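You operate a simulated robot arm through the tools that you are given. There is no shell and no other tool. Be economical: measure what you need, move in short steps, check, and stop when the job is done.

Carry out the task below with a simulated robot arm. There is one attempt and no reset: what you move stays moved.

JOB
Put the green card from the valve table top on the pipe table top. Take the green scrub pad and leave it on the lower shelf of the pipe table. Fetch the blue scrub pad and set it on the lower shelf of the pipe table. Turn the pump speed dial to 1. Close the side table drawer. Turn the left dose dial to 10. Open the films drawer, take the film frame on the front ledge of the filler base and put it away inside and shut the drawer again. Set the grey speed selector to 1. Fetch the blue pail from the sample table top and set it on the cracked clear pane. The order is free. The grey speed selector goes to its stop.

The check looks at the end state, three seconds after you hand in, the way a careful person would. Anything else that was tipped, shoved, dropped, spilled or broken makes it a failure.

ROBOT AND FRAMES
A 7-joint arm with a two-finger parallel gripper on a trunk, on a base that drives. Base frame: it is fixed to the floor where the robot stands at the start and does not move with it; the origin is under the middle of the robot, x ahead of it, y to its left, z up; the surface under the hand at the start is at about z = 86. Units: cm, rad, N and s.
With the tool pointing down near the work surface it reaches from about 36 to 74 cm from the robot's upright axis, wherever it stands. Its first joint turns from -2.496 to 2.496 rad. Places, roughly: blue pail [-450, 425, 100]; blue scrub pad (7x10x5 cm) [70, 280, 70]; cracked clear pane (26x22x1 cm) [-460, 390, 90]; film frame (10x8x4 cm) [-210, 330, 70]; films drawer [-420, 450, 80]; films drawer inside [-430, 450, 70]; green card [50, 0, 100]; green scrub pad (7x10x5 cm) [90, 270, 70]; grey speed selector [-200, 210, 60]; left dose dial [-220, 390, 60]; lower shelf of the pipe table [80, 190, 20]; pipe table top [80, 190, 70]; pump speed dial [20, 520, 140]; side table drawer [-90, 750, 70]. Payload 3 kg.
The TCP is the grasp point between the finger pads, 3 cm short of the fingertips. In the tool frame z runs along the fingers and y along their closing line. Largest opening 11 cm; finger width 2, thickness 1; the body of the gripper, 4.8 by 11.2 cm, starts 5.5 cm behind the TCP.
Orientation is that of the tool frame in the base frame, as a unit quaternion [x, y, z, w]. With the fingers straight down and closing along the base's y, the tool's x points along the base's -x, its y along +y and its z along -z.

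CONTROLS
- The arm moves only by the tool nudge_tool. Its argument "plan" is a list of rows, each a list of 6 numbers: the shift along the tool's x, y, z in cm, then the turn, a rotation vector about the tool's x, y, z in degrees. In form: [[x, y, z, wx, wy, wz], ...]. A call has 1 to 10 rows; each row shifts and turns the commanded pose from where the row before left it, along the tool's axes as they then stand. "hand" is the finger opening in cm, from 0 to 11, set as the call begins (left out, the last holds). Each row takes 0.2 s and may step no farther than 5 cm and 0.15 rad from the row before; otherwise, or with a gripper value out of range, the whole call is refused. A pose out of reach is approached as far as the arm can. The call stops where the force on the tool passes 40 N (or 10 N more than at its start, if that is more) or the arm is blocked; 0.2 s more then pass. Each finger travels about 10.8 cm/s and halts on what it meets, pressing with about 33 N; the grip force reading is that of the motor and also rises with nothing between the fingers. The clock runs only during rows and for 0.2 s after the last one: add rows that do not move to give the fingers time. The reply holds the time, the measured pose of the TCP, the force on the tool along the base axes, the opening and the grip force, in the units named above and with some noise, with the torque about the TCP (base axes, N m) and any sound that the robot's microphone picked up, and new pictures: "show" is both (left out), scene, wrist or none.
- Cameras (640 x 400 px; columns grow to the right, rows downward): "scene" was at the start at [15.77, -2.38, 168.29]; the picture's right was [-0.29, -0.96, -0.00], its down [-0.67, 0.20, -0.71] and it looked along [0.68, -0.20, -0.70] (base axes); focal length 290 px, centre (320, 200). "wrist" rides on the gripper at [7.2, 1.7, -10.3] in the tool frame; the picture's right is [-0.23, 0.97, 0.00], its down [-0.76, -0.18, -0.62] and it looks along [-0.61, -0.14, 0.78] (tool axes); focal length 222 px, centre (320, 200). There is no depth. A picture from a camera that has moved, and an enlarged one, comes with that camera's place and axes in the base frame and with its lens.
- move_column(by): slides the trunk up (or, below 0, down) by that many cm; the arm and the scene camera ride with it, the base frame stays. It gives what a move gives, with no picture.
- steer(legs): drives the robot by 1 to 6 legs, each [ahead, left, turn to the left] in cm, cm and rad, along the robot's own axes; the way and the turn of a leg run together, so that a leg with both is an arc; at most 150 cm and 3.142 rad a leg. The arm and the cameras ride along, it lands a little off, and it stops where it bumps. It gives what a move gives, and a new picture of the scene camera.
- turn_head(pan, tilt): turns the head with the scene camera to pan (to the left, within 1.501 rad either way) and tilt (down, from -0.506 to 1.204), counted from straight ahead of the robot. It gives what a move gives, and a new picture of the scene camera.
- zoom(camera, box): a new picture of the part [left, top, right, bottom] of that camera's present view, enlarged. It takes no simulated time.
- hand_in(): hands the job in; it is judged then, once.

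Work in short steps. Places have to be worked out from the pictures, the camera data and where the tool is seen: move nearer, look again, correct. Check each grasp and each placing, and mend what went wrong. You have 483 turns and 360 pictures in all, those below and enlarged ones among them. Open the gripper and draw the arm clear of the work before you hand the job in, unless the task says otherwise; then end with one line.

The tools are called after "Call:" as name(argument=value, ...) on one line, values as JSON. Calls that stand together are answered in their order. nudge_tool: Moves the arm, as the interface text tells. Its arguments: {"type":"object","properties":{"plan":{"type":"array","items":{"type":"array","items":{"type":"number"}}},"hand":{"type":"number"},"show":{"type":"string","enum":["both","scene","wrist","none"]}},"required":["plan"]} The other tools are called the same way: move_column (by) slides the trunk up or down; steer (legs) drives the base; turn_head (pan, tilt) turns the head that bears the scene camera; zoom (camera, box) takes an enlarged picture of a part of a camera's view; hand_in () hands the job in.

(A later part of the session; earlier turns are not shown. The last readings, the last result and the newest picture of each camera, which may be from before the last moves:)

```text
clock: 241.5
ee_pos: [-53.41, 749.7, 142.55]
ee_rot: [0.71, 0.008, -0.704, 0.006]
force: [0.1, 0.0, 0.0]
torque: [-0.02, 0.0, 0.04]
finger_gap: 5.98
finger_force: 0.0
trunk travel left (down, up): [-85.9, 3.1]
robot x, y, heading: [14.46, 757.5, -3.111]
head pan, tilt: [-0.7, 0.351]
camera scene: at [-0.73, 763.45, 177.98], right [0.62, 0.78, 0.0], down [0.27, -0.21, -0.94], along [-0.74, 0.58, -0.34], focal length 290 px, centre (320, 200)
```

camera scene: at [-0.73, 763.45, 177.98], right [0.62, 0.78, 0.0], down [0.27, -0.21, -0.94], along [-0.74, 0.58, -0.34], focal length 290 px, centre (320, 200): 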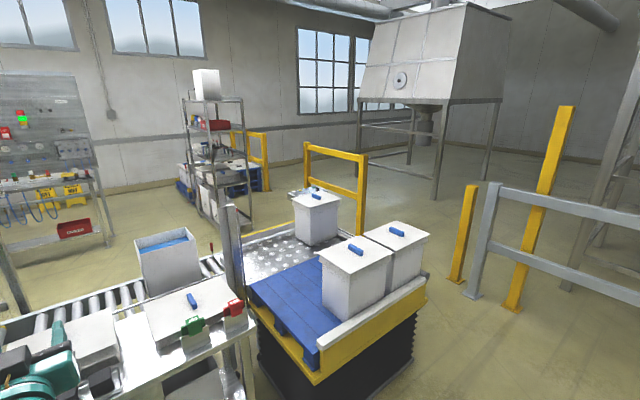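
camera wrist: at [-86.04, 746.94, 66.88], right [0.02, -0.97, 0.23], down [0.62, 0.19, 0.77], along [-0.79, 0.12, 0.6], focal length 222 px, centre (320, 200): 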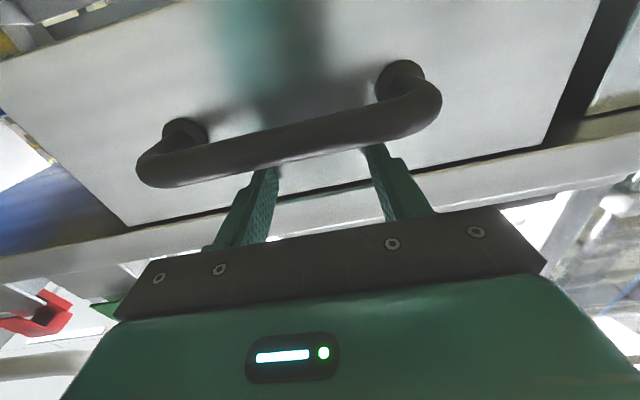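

There seems to be a passage between the pallet lift and the yellow rails near y≈960. Strafe there and look along -x.

Call:
steer(legs=[[0, -150, 0], [0, -50, 0]])

Call:
turn_head(pan=0.0, tilt=0.45)

```text
clock: 251.5
ee_pos: [-62.5, 948.85, 142.6]
ee_rot: [0.71, 0.019, -0.704, 0.017]
force: [0.0, 0.6, -0.2]
torque: [0.0, -0.02, 0.03]
finger_gap: 5.99
finger_force: 0.0
trunk travel left (down, up): [-85.9, 3.1]
robot x, y, heading: [5.49, 958.98, -3.083]
head pan, tilt: [-0.7, 0.351]
camera scene: at [-10.11, 964.16, 177.98], right [0.6, 0.8, 0.0], down [0.28, -0.21, -0.94], along [-0.75, 0.56, -0.34], focal length 290 px, centre (320, 200)
```

scene: 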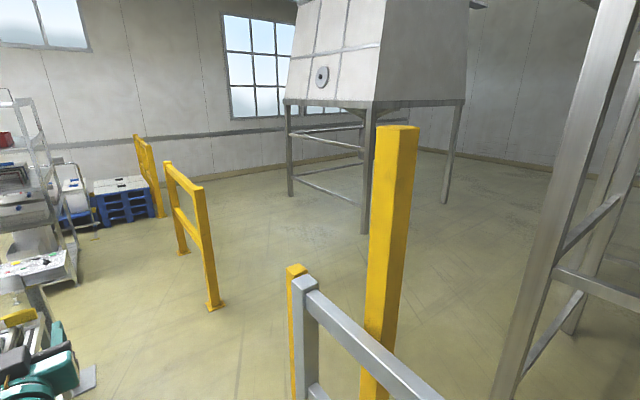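

```text
clock: 252.6
ee_pos: [-62.48, 948.84, 142.62]
ee_rot: [0.71, 0.019, -0.704, 0.017]
force: [-0.5, -0.4, -0.4]
torque: [-0.02, 0.01, 0.0]
finger_gap: 5.99
finger_force: 0.0
trunk travel left (down, up): [-85.9, 3.1]
robot x, y, heading: [5.21, 959.22, -3.079]
head pan, tilt: [0.0, 0.45]
camera scene: at [-11.83, 957.98, 177.06], right [-0.06, 1.0, 0.0], down [0.43, 0.02, -0.9], along [-0.9, -0.05, -0.44], focal length 290 px, centre (320, 200)
```

scene: 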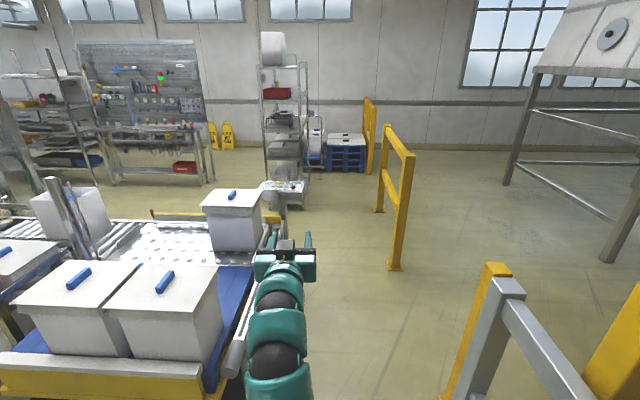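

Passage is clear between y≈927 and 1017. Square up, shift to its centre and drive through toward x≈-285.

Call:
steer(legs=[[0, -12, -0.06], [140, 0, 0]])

```text
clock: 260.4
ee_pos: [-203.22, 964.69, 142.55]
ee_rot: [0.709, -0.002, -0.705, -0.003]
force: [0.2, -0.4, -1.2]
torque: [0.01, -0.01, -0.02]
finger_gap: 6.01
finger_force: 0.1
trunk travel left (down, up): [-85.9, 3.1]
robot x, y, heading: [-134.75, 971.1, -3.14]
head pan, tilt: [0.0, 0.45]
camera scene: at [-152.12, 970.98, 177.06], right [0.0, 1.0, 0.0], down [0.44, 0.0, -0.9], along [-0.9, 0.0, -0.44], focal length 290 px, centre (320, 200)
```

scene: 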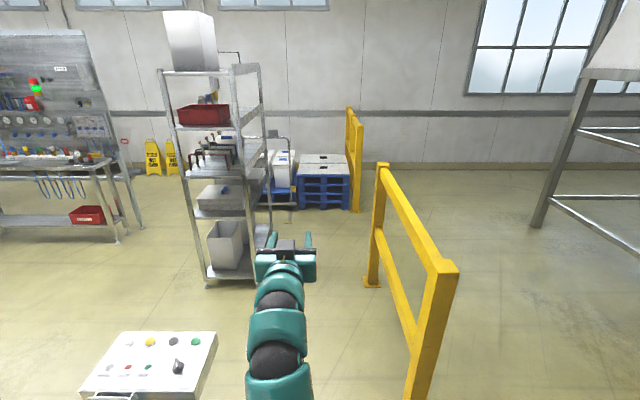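

Console at about [-205,920] and rack at [-346,876]; pass between them at x≈-287. Drive on 150, turn left to face -y.

Call:
steer(legs=[[150, -3, 0], [0, 0, 1.571]])

```text
refused: leg 1 is longer than a leg can be; nothing moved
```

Call:
steer(legs=[[149, -3, 0], [0, 0, 1.571]])

Call:
turn_head(pan=0.0, tilt=0.4)

```text
clock: 271.5
ee_pos: [-278.23, 905.5, 142.63]
ee_rot: [0.508, 0.497, -0.505, 0.491]
force: [0.2, 0.6, 0.3]
torque: [0.03, 0.03, 0.0]
finger_gap: 6.01
finger_force: 0.1
trunk travel left (down, up): [-85.9, 3.1]
robot x, y, heading: [-283.16, 973.86, -1.583]
head pan, tilt: [0.0, 0.45]
camera scene: at [-283.57, 956.67, 177.06], right [-1.0, 0.02, 0.0], down [0.01, 0.44, -0.9], along [-0.01, -0.9, -0.44], focal length 290 px, centre (320, 200)
```

scene: 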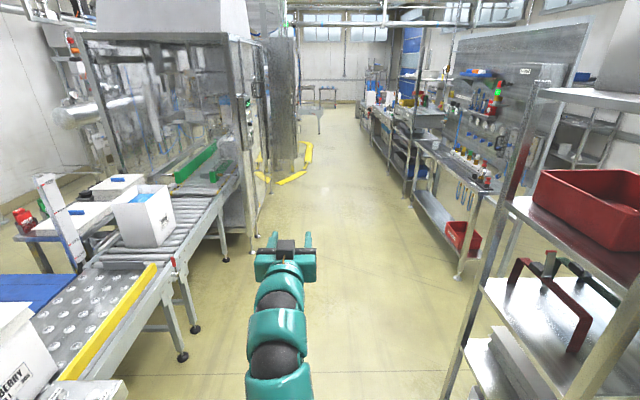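

```text
clock: 272.1
ee_pos: [-278.15, 905.46, 142.64]
ee_rot: [0.507, 0.497, -0.504, 0.491]
force: [-0.1, 0.4, 0.0]
torque: [-0.02, 0.03, 0.0]
finger_gap: 6.0
finger_force: 0.1
trunk travel left (down, up): [-85.9, 3.1]
robot x, y, heading: [-283.19, 973.51, -1.586]
head pan, tilt: [0.0, 0.4]
camera scene: at [-283.58, 956.6, 177.52], right [-1.0, 0.02, 0.0], down [0.01, 0.39, -0.92], along [-0.02, -0.92, -0.39], focal length 290 px, centre (320, 200)
```

scene: 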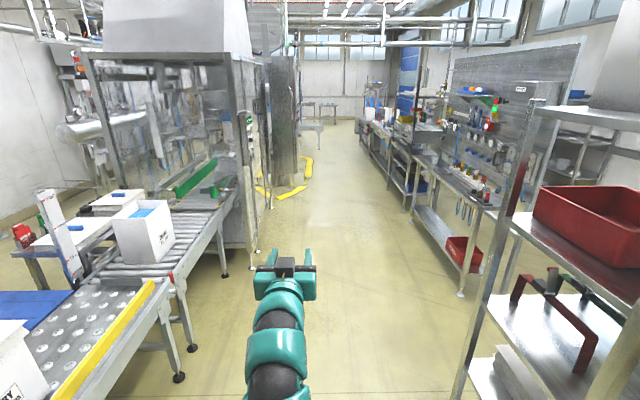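

The lane is open. Drive down it, shifting toward x≈-330 to pass the column guards.

Call:
steer(legs=[[148, -5, 0.015], [146, -30, 0]])

```text
clock: 286.6
ee_pos: [-315.56, 609.59, 142.51]
ee_rot: [0.504, 0.5, -0.501, 0.495]
force: [0.4, 0.5, 0.6]
torque: [0.01, -0.01, 0.02]
finger_gap: 6.02
finger_force: 0.0
trunk travel left (down, up): [-85.9, 3.1]
robot x, y, heading: [-321.37, 677.94, -1.57]
head pan, tilt: [0.0, 0.4]
camera scene: at [-321.73, 660.68, 177.52], right [-1.0, 0.0, 0.0], down [0.0, 0.39, -0.92], along [0.0, -0.92, -0.39], focal length 290 px, centre (320, 200)
```

scene: 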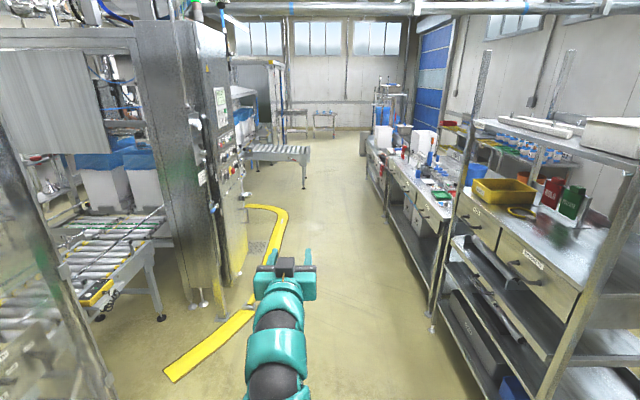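

Call:
zoom(camera="scene", box=[150, 120, 350, 390])

Call:
zoom(camera="scene", box=[360, 60, 640, 380])

```text
1.48 times, centred on (250, 255) of scene
camera zoom: at [-321.73, 660.68, 177.52], right [-1.0, 0.0, 0.0], down [0.0, 0.39, -0.92], along [0.0, -0.92, -0.39], focal length 430 px, centre (424, 118)
```

zoom: 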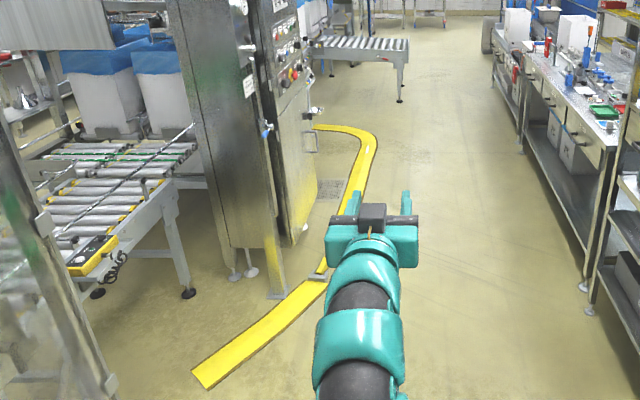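

```text
1.25 times, centred on (500, 220) of scene
camera zoom: at [-321.73, 660.68, 177.52], right [-1.0, 0.0, 0.0], down [0.0, 0.39, -0.92], along [0.0, -0.92, -0.39], focal length 363 px, centre (95, 175)
```

zoom: 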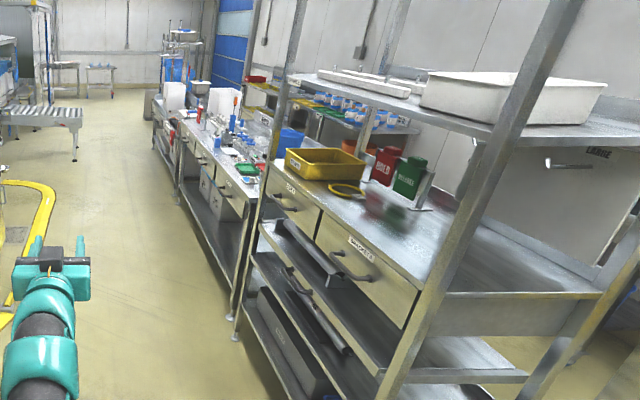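

Drive on down the lane at x≈-335 to about y=440 and look at the filler on the left.

Call:
steer(legs=[[130, -14, 0], [110, 0, 0]])

Call:
turn_head(pan=0.9, tilt=0.55)

```text
clock: 298.5
ee_pos: [-333.53, 367.33, 142.56]
ee_rot: [0.507, 0.497, -0.504, 0.491]
force: [-0.6, -0.6, -0.3]
torque: [0.0, 0.02, 0.0]
finger_gap: 5.99
finger_force: 0.1
trunk travel left (down, up): [-85.9, 3.1]
robot x, y, heading: [-338.63, 436.4, -1.585]
head pan, tilt: [0.0, 0.4]
camera scene: at [-339.01, 418.49, 177.52], right [-1.0, 0.01, 0.0], down [0.01, 0.39, -0.92], along [-0.01, -0.92, -0.39], focal length 290 px, centre (320, 200)
```

scene: 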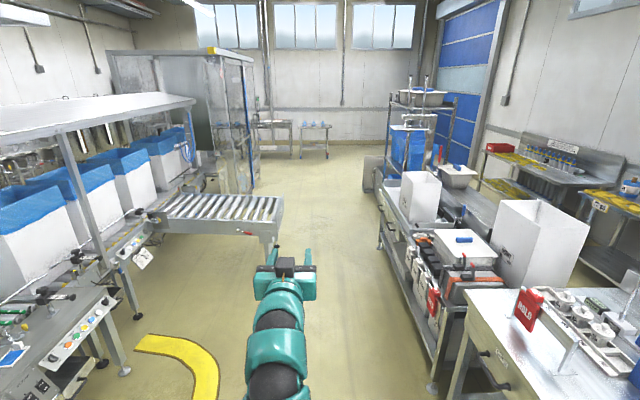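

```text
clock: 299.7
ee_pos: [-333.6, 367.38, 142.62]
ee_rot: [0.507, 0.497, -0.504, 0.492]
force: [-1.3, -0.3, -1.1]
torque: [-0.01, -0.01, 0.0]
finger_gap: 5.99
finger_force: 0.1
trunk travel left (down, up): [-85.9, 3.1]
robot x, y, heading: [-338.37, 435.83, -1.589]
head pan, tilt: [0.901, 0.55]
camera scene: at [-331.93, 422.11, 176.16], right [-0.63, -0.77, 0.0], down [-0.4, 0.33, -0.85], along [0.66, -0.54, -0.52], focal length 290 px, centre (320, 200)
```

scene: 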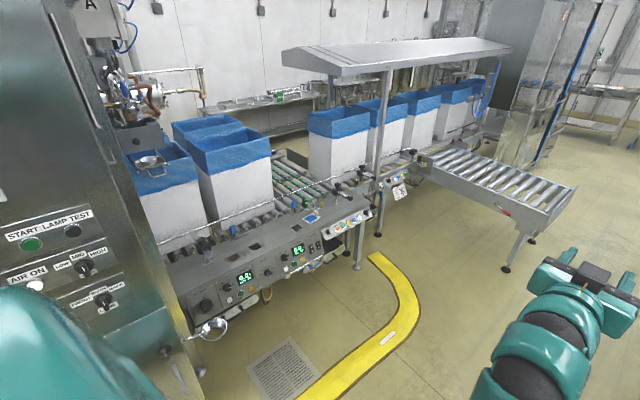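

The dose panel and film frame are visible. Zoom in.

Call:
zoom(camera="scene", box=[170, 170, 390, 330])

Call:
zoom(camera="scene", box=[360, 130, 480, 230])

```text
2.50 times, centred on (280, 250) of scene
camera zoom: at [-331.93, 422.11, 176.16], right [-0.63, -0.77, 0.0], down [-0.4, 0.33, -0.85], along [0.66, -0.54, -0.52], focal length 726 px, centre (420, 75)
```

zoom: 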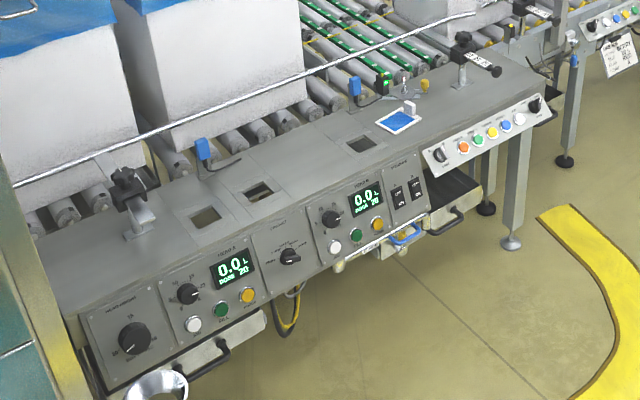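

```text
4.00 times, centred on (420, 180) of scene
camera zoom: at [-331.93, 422.11, 176.16], right [-0.63, -0.77, 0.0], down [-0.4, 0.33, -0.85], along [0.66, -0.54, -0.52], focal length 1162 px, centre (-80, 280)
```

zoom: 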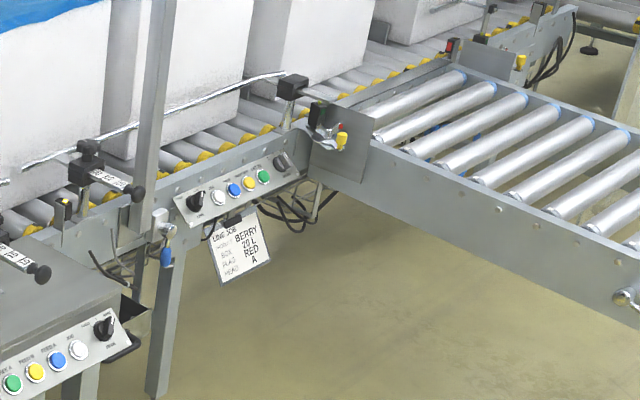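

Left dose dial is near [-227,386,60]; the grey selector on the conveyor panel near [-207,195,60]. First the dose dial: move to y≈385 and turn to face +x.

Call:
steer(legs=[[46, 0, 0], [0, 0, 1.585]])

Call:
turn_head(pan=0.0, tilt=0.75)

```text
clock: 306.3
ee_pos: [-270.88, 395.34, 142.52]
ee_rot: [0.006, 0.71, -0.008, 0.704]
force: [-0.1, 0.6, 0.3]
torque: [-0.03, 0.0, -0.02]
finger_gap: 6.0
finger_force: 0.1
trunk travel left (down, up): [-85.9, 3.1]
robot x, y, heading: [-339.42, 389.77, -0.01]
head pan, tilt: [0.901, 0.55]
camera scene: at [-325.86, 396.67, 176.16], right [0.78, -0.63, 0.0], down [-0.33, -0.41, -0.85], along [0.54, 0.66, -0.52], focal length 290 px, centre (320, 200)
```

scene: 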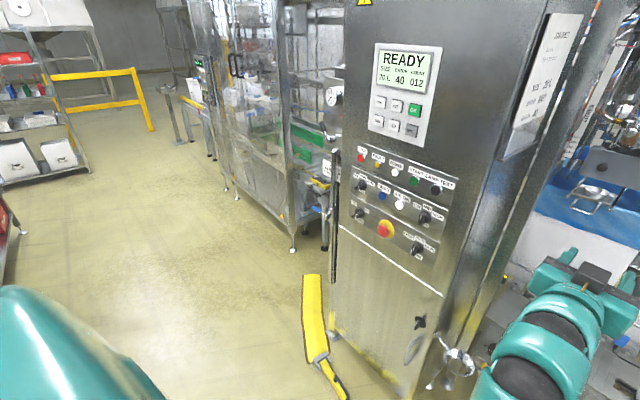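

```text
clock: 307.5
ee_pos: [-271.01, 395.26, 142.56]
ee_rot: [0.004, 0.71, -0.006, 0.704]
force: [-0.4, 0.1, -0.6]
torque: [-0.03, 0.0, -0.02]
finger_gap: 6.01
finger_force: 0.1
trunk travel left (down, up): [-85.9, 3.1]
robot x, y, heading: [-339.5, 389.64, -0.013]
head pan, tilt: [0.0, 0.75]
camera scene: at [-323.22, 389.61, 174.42], right [-0.01, -1.0, 0.0], down [-0.68, 0.01, -0.73], along [0.73, -0.01, -0.68], focal length 290 px, centre (320, 200)
```

scene: 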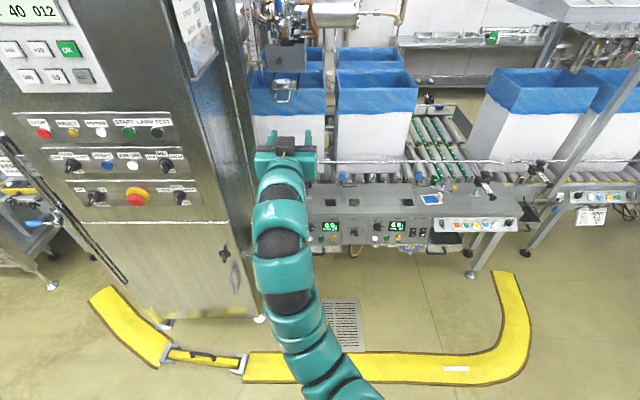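

Call:
zoom(camera="scene", box=[290, 170, 530, 270])

Call:
zoom(camera="scene", box=[80, 270, 260, 400])

```text
2.67 times, centred on (410, 220) of scene
camera zoom: at [-323.22, 389.61, 174.42], right [-0.01, -1.0, 0.0], down [-0.68, 0.01, -0.73], along [0.73, -0.01, -0.68], focal length 774 px, centre (80, 147)
```

zoom: 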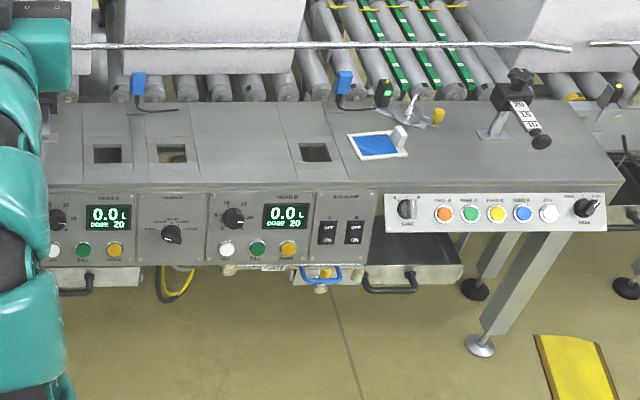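

```text
3.08 times, centred on (170, 335) of scene
camera zoom: at [-323.22, 389.61, 174.42], right [-0.01, -1.0, 0.0], down [-0.68, 0.01, -0.73], along [0.73, -0.01, -0.68], focal length 894 px, centre (782, -215)
```

zoom: 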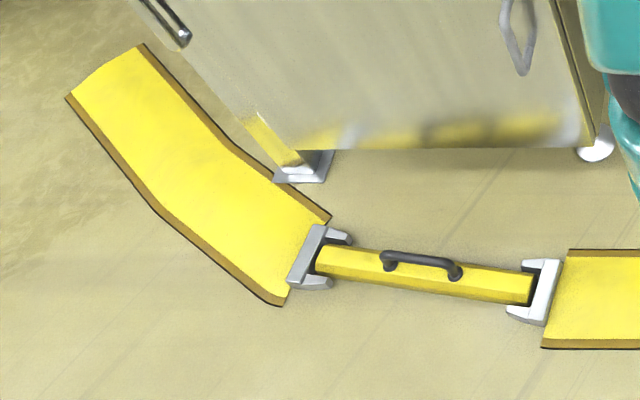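

The left dose dial triangulates to [-220,392.8,58.7] on a vertical face. Lower the trunk about 80 cm in this clear spot.

Call:
move_column(by=-40)

Call:
move_column(by=-40)

Call:
turn_head(pan=-0.15, tilt=0.35)

```text
clock: 311.3
ee_pos: [-271.03, 395.36, 102.64]
ee_rot: [0.006, 0.71, -0.008, 0.704]
force: [0.6, -0.1, -0.2]
torque: [0.0, 0.0, -0.01]
finger_gap: 6.0
finger_force: 0.0
trunk travel left (down, up): [-45.9, 43.1]
robot x, y, heading: [-339.58, 389.92, -0.011]
head pan, tilt: [0.0, 0.75]
```

```text
clock: 315.2
ee_pos: [-270.96, 394.82, 62.86]
ee_rot: [0.008, 0.709, -0.009, 0.705]
force: [-0.1, 0.0, -0.2]
torque: [0.02, -0.03, -0.01]
finger_gap: 5.99
finger_force: 0.1
trunk travel left (down, up): [-5.9, 83.1]
robot x, y, heading: [-339.44, 389.76, -0.009]
head pan, tilt: [0.0, 0.75]
```

```text
clock: 316.0
ee_pos: [-270.91, 394.66, 62.82]
ee_rot: [0.01, 0.71, -0.009, 0.704]
force: [0.4, -0.4, -1.5]
torque: [0.0, 0.01, -0.02]
finger_gap: 6.03
finger_force: 0.1
trunk travel left (down, up): [-5.9, 83.1]
robot x, y, heading: [-339.53, 389.82, -0.008]
head pan, tilt: [-0.15, 0.351]
camera scene: at [-322.2, 387.88, 98.05], right [-0.16, -0.99, 0.0], down [-0.34, 0.06, -0.94], along [0.93, -0.15, -0.35], focal length 290 px, centre (320, 200)
```

scene: 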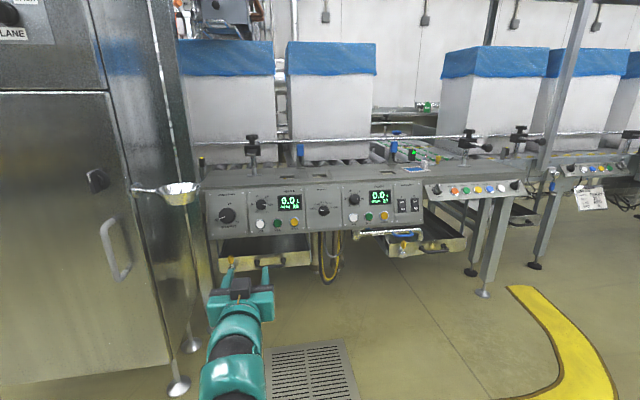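

Call:
zoom(camera="scene", box=[200, 170, 330, 250])

```text
4.92 times, centred on (265, 210) of scene
camera zoom: at [-322.2, 387.88, 98.05], right [-0.16, -0.99, 0.0], down [-0.34, 0.06, -0.94], along [0.93, -0.15, -0.35], focal length 1430 px, centre (591, 151)
```

zoom: 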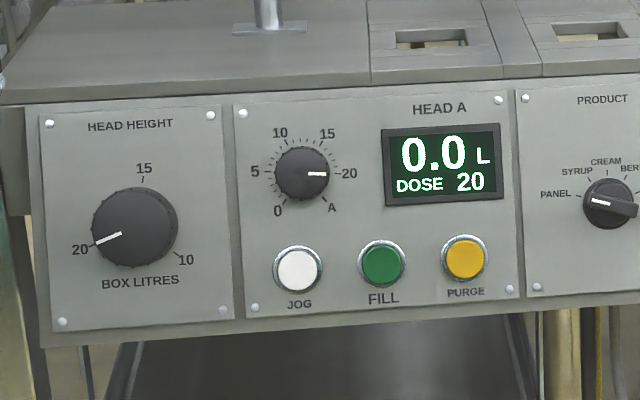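

HEAD A dial reads 20, with 10 at 120° counter-clockwise. I'll drive forward 25 cm (stopping before the yellow curb).

Call:
steer(legs=[[25, 0, 0]])

Call:
nudge_tool(plan=[[2.5, -1.5, 0, -1.5, 0, 0], [0, 0, 4, 0, 0, 0], [0, 0, 4, 0, 0, 0], [0, 0, 0, 0, 0, 0]], show="wrist")

```text
clock: 317.8
ee_pos: [-245.7, 394.08, 62.33]
ee_rot: [0.011, 0.711, -0.011, 0.703]
force: [0.9, 0.8, 0.6]
torque: [-0.01, 0.0, 0.02]
finger_gap: 6.0
finger_force: 0.1
trunk travel left (down, up): [-5.9, 83.1]
robot x, y, heading: [-314.48, 389.53, -0.011]
head pan, tilt: [-0.15, 0.351]
camera scene: at [-297.14, 387.52, 97.92], right [-0.16, -0.99, 0.0], down [-0.34, 0.06, -0.94], along [0.93, -0.15, -0.35], focal length 290 px, centre (320, 200)
```

scene: 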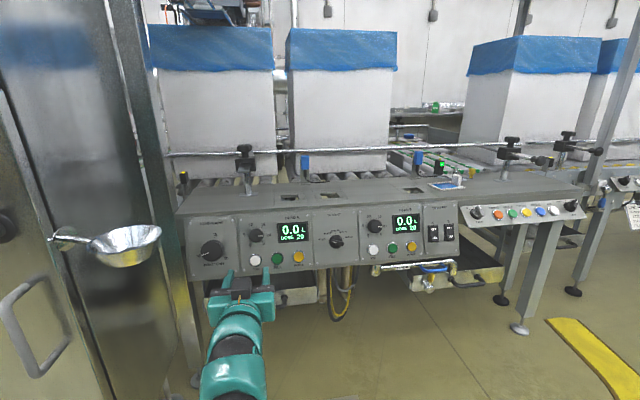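

```text
clock: 318.8
ee_pos: [-237.97, 392.93, 59.9]
ee_rot: [0.0, 0.711, -0.002, 0.704]
force: [-0.6, -1.2, -0.4]
torque: [0.01, 0.04, 0.01]
finger_gap: 5.99
finger_force: 0.1
trunk travel left (down, up): [-5.9, 83.1]
robot x, y, heading: [-314.51, 389.67, -0.01]
head pan, tilt: [-0.15, 0.351]
camera wrist: at [-248.25, 394.49, 52.67], right [0.0, 0.97, 0.22], down [-0.62, -0.17, 0.77], along [0.79, -0.14, 0.6], focal length 222 px, centre (320, 200)
```

wrist: 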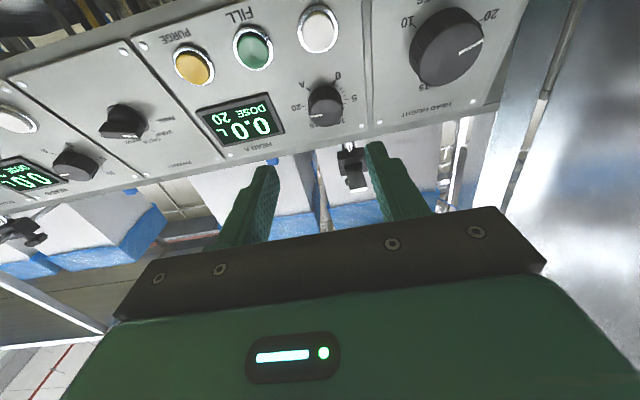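

Aligned with the knob ([-222.5,393,60.3]). Pre-rotate +60° about the tool axis.

Call:
nudge_tool(plan=[[-0.3, 0, 0, 0, 0, 7.5], [0, 0, 0, 0, 0, 7.5], [0, 0, 0, 0, 0, 7.5], [0, 0, 0, 0, 0, 7.5], [0, 0, 0, 0, 0, 7.5], [0, 0, 0, 0, 0, 7.5], [0, 0, 0, 0, 0, 7.5], [0, 0, 0, 0, 0, 7.5], [0, 0, 4, 0, 0, 0], [0, 0, 4, 0, 0, 0]], show="both")

```text
clock: 321.0
ee_pos: [-229.98, 392.58, 60.19]
ee_rot: [0.355, 0.615, 0.35, 0.611]
force: [-0.7, 0.5, 0.4]
torque: [-0.02, -0.01, 0.0]
finger_gap: 5.96
finger_force: 0.0
trunk travel left (down, up): [-5.9, 83.1]
robot x, y, heading: [-314.44, 389.47, -0.011]
head pan, tilt: [-0.15, 0.351]
camera scene: at [-297.45, 387.87, 97.98], right [-0.16, -0.99, 0.0], down [-0.34, 0.06, -0.94], along [0.93, -0.15, -0.34], focal length 290 px, centre (320, 200)
camera wrist: at [-240.27, 399.59, 58.08], right [0.01, 0.29, 0.96], down [-0.62, -0.75, 0.23], along [0.78, -0.6, 0.18], focal length 222 px, centre (320, 200)
```

scene: 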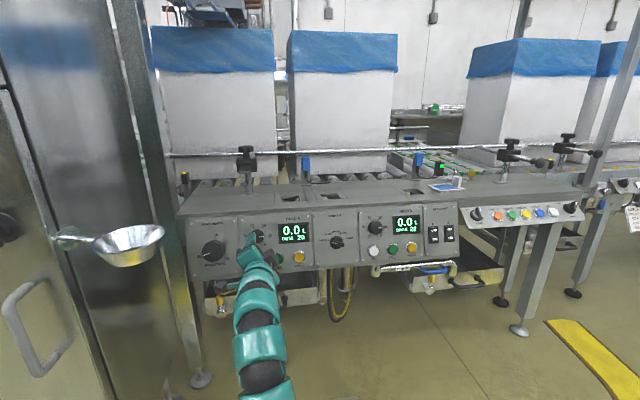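
wrist: 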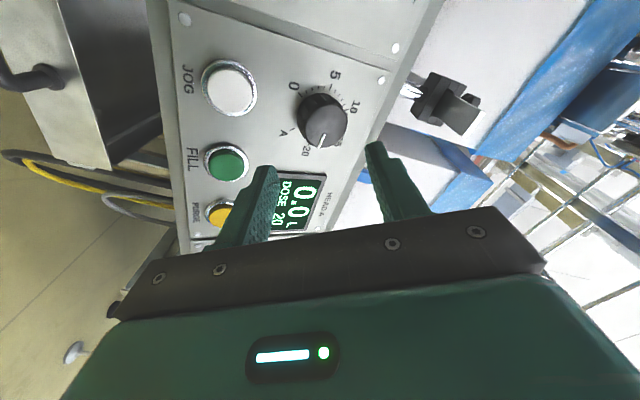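

Shift slightly to centre and advance 5 cm.

Call:
nudge_tool(plan=[[0.6, 0.55, 0, 0, 0, 0], [0, 0, 2, 0, 0, 0], [0, 0, 2, 0, 0, 0], [0, 0, 1, 0, 0, 0], [0, 0, 0, 0, 0, 0]], show="wrist")

Call:
zoom(camera="scene", box=[200, 200, 330, 290])

```text
clock: 322.2
ee_pos: [-224.98, 393.54, 60.39]
ee_rot: [0.355, 0.614, 0.351, 0.611]
force: [-0.7, 0.1, 0.4]
torque: [0.0, -0.01, 0.03]
finger_gap: 5.98
finger_force: 0.1
trunk travel left (down, up): [-5.9, 83.1]
robot x, y, heading: [-314.64, 389.45, -0.01]
head pan, tilt: [-0.15, 0.351]
camera wrist: at [-235.31, 400.57, 58.3], right [0.01, 0.29, 0.96], down [-0.62, -0.75, 0.23], along [0.78, -0.6, 0.18], focal length 222 px, centre (320, 200)
```

wrist: 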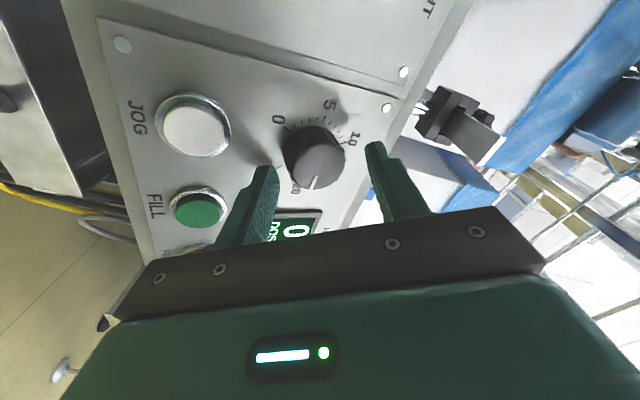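

```text
4.44 times, centred on (265, 245) of scene
camera zoom: at [-297.45, 387.85, 97.98], right [-0.16, -0.99, 0.0], down [-0.34, 0.06, -0.94], along [0.93, -0.15, -0.34], focal length 1291 px, centre (564, 0)
```

zoom: 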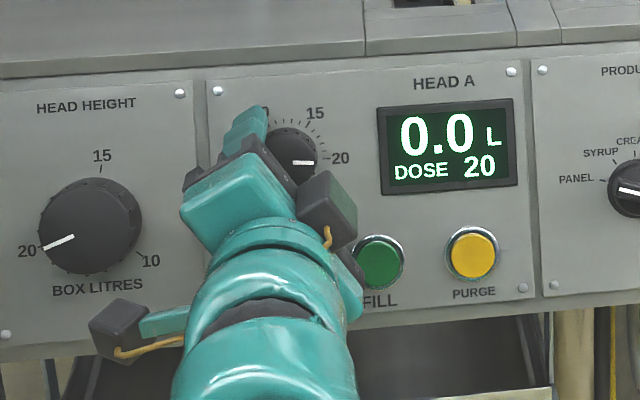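

Call:
nudge_tool(plan=[[0, -0.3, 0.6, 0, 0, 0], [0, 0, 0.5, 0, 0, 0], [0, 0, 0, 0, 0, 0]], show="wrist")

```text
clock: 322.7
ee_pos: [-224.76, 393.49, 60.25]
ee_rot: [0.355, 0.615, 0.351, 0.611]
force: [-29.3, -4.3, 2.1]
torque: [-0.23, 1.09, -0.51]
finger_gap: 6.04
finger_force: 0.2
trunk travel left (down, up): [-5.9, 83.1]
robot x, y, heading: [-314.66, 389.66, -0.015]
head pan, tilt: [-0.15, 0.351]
stopped in row 2: the force on the tool passed its limit at 56 N (the readings are from after the stop); the commanded pose is now the measured one
camera wrist: at [-235.0, 400.52, 58.19], right [0.01, 0.29, 0.96], down [-0.62, -0.75, 0.23], along [0.78, -0.6, 0.18], focal length 222 px, centre (320, 200)
```

wrist: 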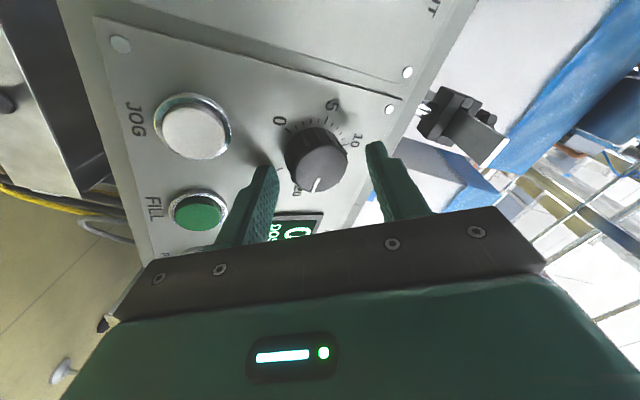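

Tips reached the panel (x≈-221.7). Back off 0.4 and grip.

Call:
nudge_tool(plan=[[0, 0, -0.4, 0, 0, 0], [0, 0, 0, 0, 0, 0]], show="none")

Call:
nudge_tool(plan=[[0, 0, 0, 0, 0, 0], [0, 0, 0, 0, 0, 0], [0, 0, 0, 0, 0, 0]], hand=3.2, show="wrist")

```text
clock: 323.3
ee_pos: [-225.0, 393.5, 60.1]
ee_rot: [0.356, 0.615, 0.35, 0.61]
force: [-0.2, 1.0, -1.0]
torque: [0.01, -0.03, 0.0]
finger_gap: 6.02
finger_force: 0.1
trunk travel left (down, up): [-5.9, 83.1]
robot x, y, heading: [-314.8, 389.46, -0.011]
head pan, tilt: [-0.15, 0.351]
```

```text
clock: 324.1
ee_pos: [-224.88, 393.51, 60.09]
ee_rot: [0.355, 0.615, 0.351, 0.611]
force: [9.6, 3.4, 4.3]
torque: [-0.02, 0.24, 0.07]
finger_gap: 3.95
finger_force: 44.8
trunk travel left (down, up): [-5.9, 83.1]
robot x, y, heading: [-314.58, 389.37, -0.014]
head pan, tilt: [-0.15, 0.351]
camera wrist: at [-235.28, 400.56, 58.03], right [0.01, 0.29, 0.96], down [-0.62, -0.75, 0.23], along [0.78, -0.6, 0.17], focal length 222 px, centre (320, 200)
```

wrist: 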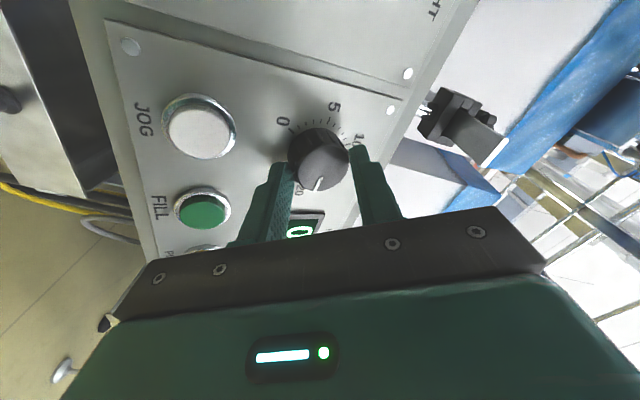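

Gripped. Turn -60° and check the display.

Call:
nudge_tool(plan=[[0, 0, 0, 0, 0, -7.5], [0, 0, 0, 0, 0, -7.5], [0, 0, 0, 0, 0, -7.5], [0, 0, 0, 0, 0, -7.5], [0, 0, 0, 0, 0, -7.5], [0, 0, 0, 0, 0, -7.5], [0, 0, 0, 0, 0, -7.5], [0, 0, 0, 0, 0, -7.5], [0, 0, 0, 0, 0, 0]], show="wrist")

Call:
zoom(camera="scene", box=[200, 200, 330, 290])

```text
clock: 326.1
ee_pos: [-224.92, 393.46, 60.17]
ee_rot: [0.0, 0.71, -0.003, 0.704]
force: [-0.3, -2.3, 1.6]
torque: [0.0, -0.09, -0.15]
finger_gap: 3.74
finger_force: 45.1
trunk travel left (down, up): [-5.9, 83.1]
robot x, y, heading: [-314.64, 389.66, -0.013]
head pan, tilt: [-0.15, 0.351]
camera wrist: at [-235.25, 395.05, 52.94], right [0.01, 0.97, 0.22], down [-0.62, -0.17, 0.77], along [0.79, -0.14, 0.6], focal length 222 px, centre (320, 200)
```

wrist: 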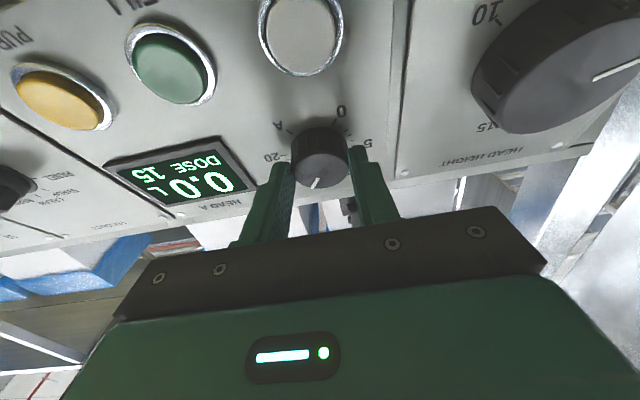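

```text
4.44 times, centred on (265, 245) of scene
camera zoom: at [-297.48, 387.82, 97.98], right [-0.16, -0.99, 0.0], down [-0.34, 0.06, -0.94], along [0.93, -0.15, -0.34], focal length 1291 px, centre (564, 0)
```

zoom: 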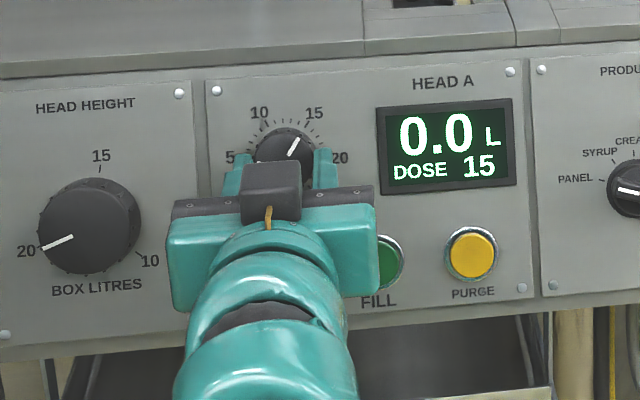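

Display shows DOSE 15 as expected; turn another 60° to reach 10.

Call:
nudge_tool(plan=[[0, 0, 0, 0, 0, -7.5], [0, 0, 0, 0, 0, -7.5], [0, 0, 0, 0, 0, -7.5], [0, 0, 0, 0, 0, -7.5], [0, 0, 0, 0, 0, -7.5], [0, 0, 0, 0, 0, -7.5], [0, 0, 0, 0, 0, -7.5], [0, 0, 0, 0, 0, -7.5], [0, 0, 0, 0, 0, 0]], show="wrist")

Call:
zoom(camera="scene", box=[200, 200, 330, 290])

```text
clock: 328.1
ee_pos: [-225.15, 393.48, 60.17]
ee_rot: [-0.355, 0.615, -0.354, 0.609]
force: [-13.5, -8.1, 1.9]
torque: [0.18, -0.39, 0.2]
finger_gap: 3.97
finger_force: 45.3
trunk travel left (down, up): [-5.9, 83.1]
robot x, y, heading: [-314.61, 389.7, -0.013]
head pan, tilt: [-0.15, 0.351]
camera wrist: at [-235.36, 387.95, 55.17], right [0.0, 0.68, -0.73], down [-0.62, 0.57, 0.54], along [0.79, 0.45, 0.42], focal length 222 px, centre (320, 200)
```

wrist: 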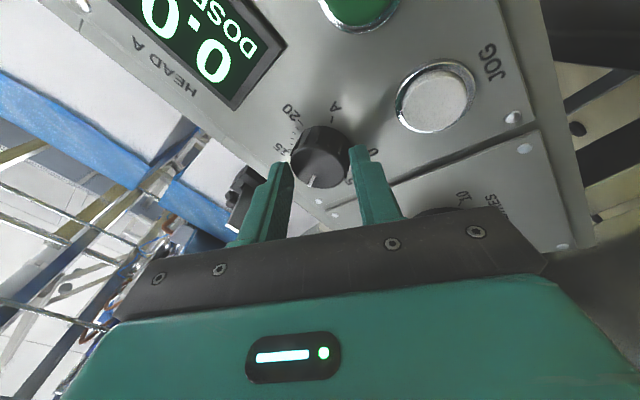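

```text
4.44 times, centred on (265, 245) of scene
camera zoom: at [-297.58, 387.8, 97.99], right [-0.16, -0.99, 0.0], down [-0.34, 0.06, -0.94], along [0.93, -0.15, -0.34], focal length 1291 px, centre (564, 0)
```

zoom: 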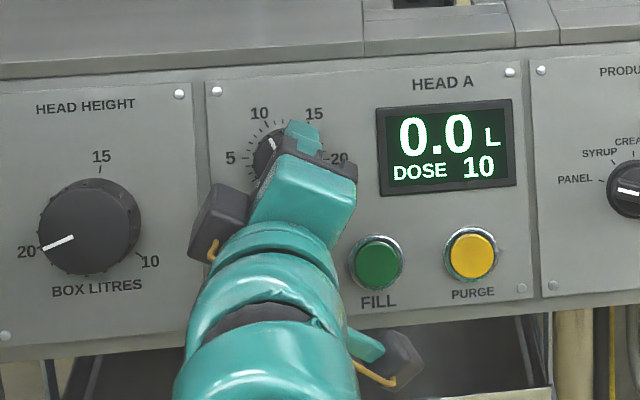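

DOSE 10. Release and withdraw.

Call:
nudge_tool(plan=[[0, 0, 0, 0, 0, 0], [0, 0, 0, 0, 0, 0], [0, 0, -3, 0, 0, 0], [0, 0, -4, 0, 0, 0], [0, 0, -4, 0, 0, 0], [0, 0, 0, 0, 0, 7.5], [0, 0, 0, 0, 0, 7.5], [0, 0, 0, 0, 0, 7.5], [0, 0, 0, 0, 0, 7.5], [0, 0, 0, 0, 0, 7.5]], hand=5.5, show="none")

Call:
nudge_tool(plan=[[0, 0, -4, 0, 0, 7.5], [0, 0, -4, 0, 0, 7.5], [0, 0, -2, 0, 0, 7.5], [0, 0, 0, 0, 0, 0]], show="none")

Call:
zoom(camera="scene", box=[200, 200, 330, 290])

```text
clock: 330.3
ee_pos: [-236.02, 393.55, 60.08]
ee_rot: [-0.138, 0.697, -0.138, 0.69]
force: [0.5, -0.4, 0.5]
torque: [0.01, -0.01, 0.01]
finger_gap: 5.52
finger_force: 0.1
trunk travel left (down, up): [-5.9, 83.1]
robot x, y, heading: [-314.93, 389.65, -0.012]
head pan, tilt: [-0.15, 0.351]
```

```text
clock: 331.5
ee_pos: [-244.35, 388.5, 61.97]
ee_rot: [0.031, 0.7, -0.034, 0.713]
force: [0.4, 0.6, -0.5]
torque: [-0.02, -0.08, -0.03]
finger_gap: 5.49
finger_force: 0.1
trunk travel left (down, up): [-5.9, 83.1]
robot x, y, heading: [-314.56, 389.58, -0.01]
head pan, tilt: [-0.15, 0.351]
stopped in row 4: the arm was blocked; the commanded pose is now the measured one
```

```text
4.44 times, centred on (265, 245) of scene
camera zoom: at [-297.14, 387.07, 98.0], right [-0.16, -0.99, -0.01], down [-0.34, 0.06, -0.94], along [0.93, -0.15, -0.35], focal length 1291 px, centre (564, 0)
```

zoom: 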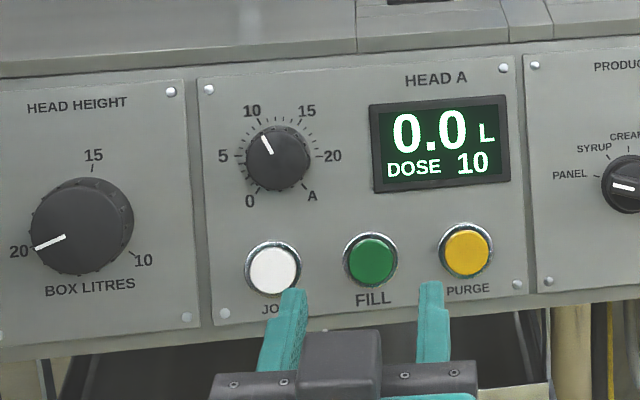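

The dial is set to 10. The arm reported being blocked during withdrawal; look at the scene to see why.

Call:
turn_head(pan=0.3, tilt=0.7)

```text
clock: 332.4
ee_pos: [-244.21, 388.52, 61.72]
ee_rot: [0.031, 0.701, -0.034, 0.712]
force: [-0.8, 1.2, 0.7]
torque: [0.01, -0.01, 0.03]
finger_gap: 5.52
finger_force: 0.0
trunk travel left (down, up): [-5.9, 83.1]
robot x, y, heading: [-314.11, 389.29, -0.013]
head pan, tilt: [0.3, 0.7]
camera scene: at [-297.92, 391.23, 94.87], right [0.28, -0.96, -0.01], down [-0.62, -0.18, -0.76], along [0.73, 0.22, -0.65], focal length 290 px, centre (320, 200)
```

scene: 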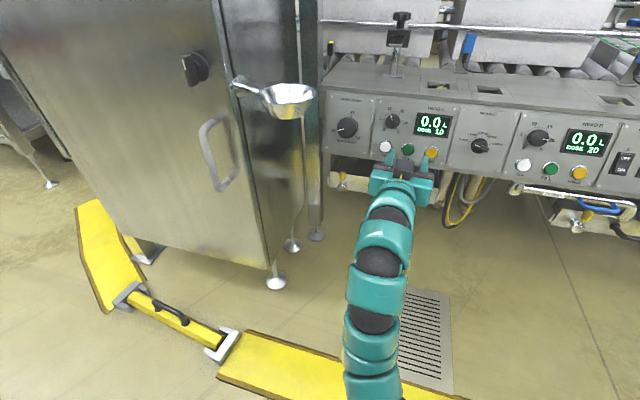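

Probably the elbow came near the floor/curb with the trunk so low. Raise the trunk 15 cm and back the robot away.

Call:
move_column(by=15)

Call:
steer(legs=[[-25, 0, 0]])

```text
clock: 334.1
ee_pos: [-244.84, 389.95, 76.78]
ee_rot: [0.023, 0.701, -0.029, 0.712]
force: [-0.2, 0.3, 0.2]
torque: [-0.03, -0.01, 0.04]
finger_gap: 5.49
finger_force: 0.1
trunk travel left (down, up): [-20.9, 68.1]
robot x, y, heading: [-314.43, 389.58, -0.011]
head pan, tilt: [0.3, 0.7]
```

```text
clock: 335.9
ee_pos: [-269.68, 390.12, 76.71]
ee_rot: [0.024, 0.701, -0.03, 0.712]
force: [-0.3, 0.2, 0.4]
torque: [0.05, -0.02, 0.01]
finger_gap: 5.49
finger_force: 0.1
trunk travel left (down, up): [-20.9, 68.1]
robot x, y, heading: [-339.24, 389.82, -0.017]
head pan, tilt: [0.3, 0.7]
camera scene: at [-323.41, 392.07, 109.84], right [0.28, -0.96, 0.0], down [-0.62, -0.18, -0.76], along [0.73, 0.21, -0.64], focal length 290 px, centre (320, 200)
```

scene: 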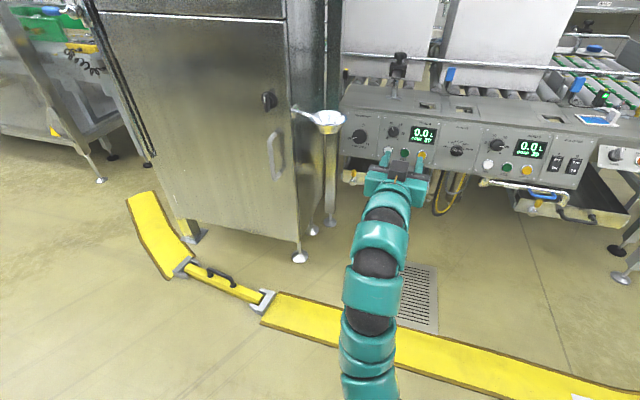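

Call:
zoom(camera="scene", box=[340, 110, 480, 190])

```text
4.57 times, centred on (410, 150) of scene
camera zoom: at [-323.41, 392.07, 109.84], right [0.28, -0.96, 0.0], down [-0.62, -0.18, -0.76], along [0.73, 0.21, -0.64], focal length 1328 px, centre (-91, 429)
```

zoom: 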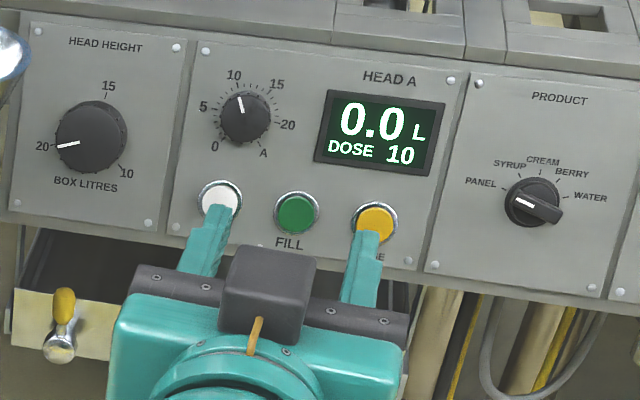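

Dose dial confirmed at 10. Next, the grey selector: move along the lane to y≈245 and look at it.

Call:
steer(legs=[[-8, -140, 0]])

Call:
turn_head(pan=-0.2, tilt=0.4)

```text
clock: 342.9
ee_pos: [-278.85, 251.93, 76.83]
ee_rot: [0.016, 0.701, -0.022, 0.713]
force: [-0.5, -0.6, 0.4]
torque: [-0.01, 0.01, -0.01]
finger_gap: 5.5
finger_force: 0.1
trunk travel left (down, up): [-20.9, 68.1]
robot x, y, heading: [-348.9, 250.74, 0.0]
head pan, tilt: [0.3, 0.7]
camera scene: at [-332.52, 252.76, 109.84], right [0.3, -0.95, 0.0], down [-0.61, -0.19, -0.76], along [0.73, 0.23, -0.64], focal length 290 px, centre (320, 200)
```

scene: 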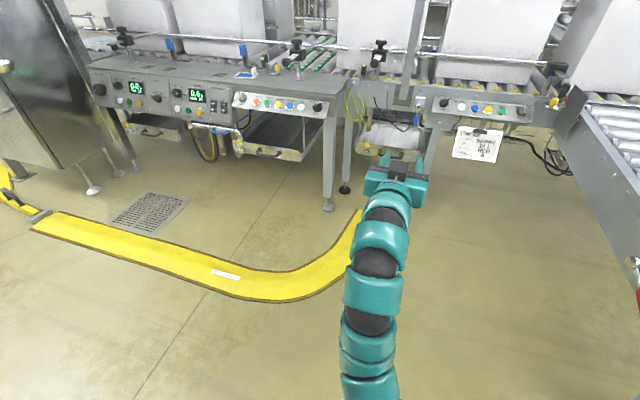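

```text
clock: 343.9
ee_pos: [-278.83, 251.86, 76.71]
ee_rot: [0.017, 0.701, -0.023, 0.712]
force: [-0.2, 0.5, 0.6]
torque: [0.0, 0.02, -0.01]
finger_gap: 5.51
finger_force: 0.0
trunk travel left (down, up): [-20.9, 68.1]
robot x, y, heading: [-348.32, 249.9, 0.006]
head pan, tilt: [-0.201, 0.4]
camera scene: at [-331.53, 248.41, 112.52], right [-0.19, -0.98, 0.0], down [-0.38, 0.08, -0.92], along [0.9, -0.18, -0.39], focal length 290 px, centre (320, 200)
```

scene: 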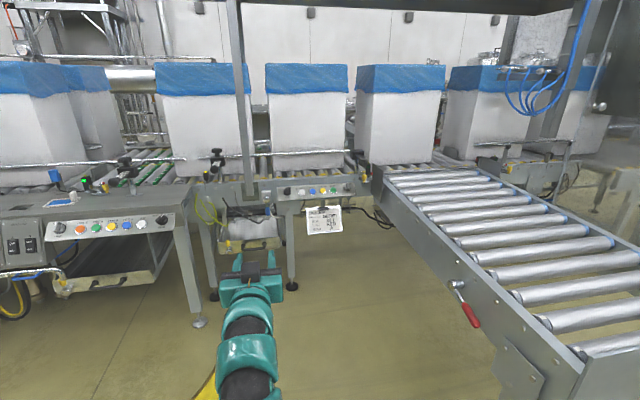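

Call:
zoom(camera="scene", box=[260, 150, 410, 250])

Call:
zoom(camera="scene", box=[320, 175, 370, 205])

```text
4.00 times, centred on (335, 200) of scene
camera zoom: at [-331.53, 248.41, 112.52], right [-0.19, -0.98, 0.0], down [-0.38, 0.08, -0.92], along [0.9, -0.18, -0.39], focal length 1162 px, centre (260, 200)
```

zoom: 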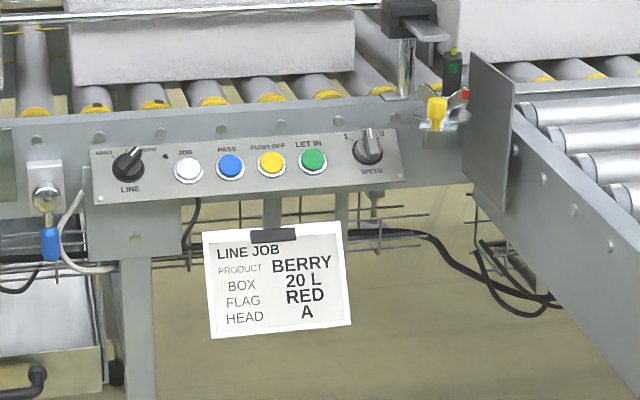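

```text
12.80 times, centred on (345, 190) of scene
camera zoom: at [-331.53, 248.41, 112.52], right [-0.19, -0.98, 0.0], down [-0.38, 0.08, -0.92], along [0.9, -0.18, -0.39], focal length 3717 px, centre (0, 328)
```

zoom: 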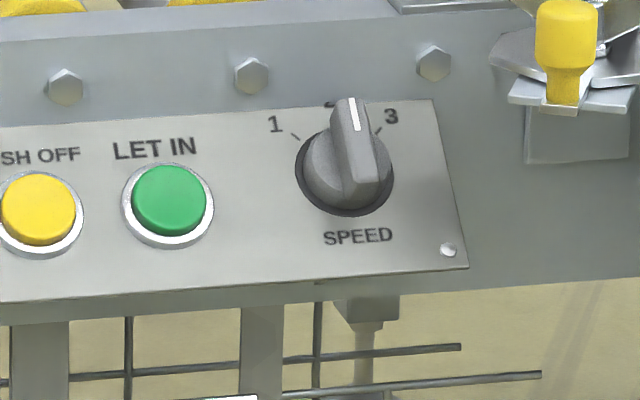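

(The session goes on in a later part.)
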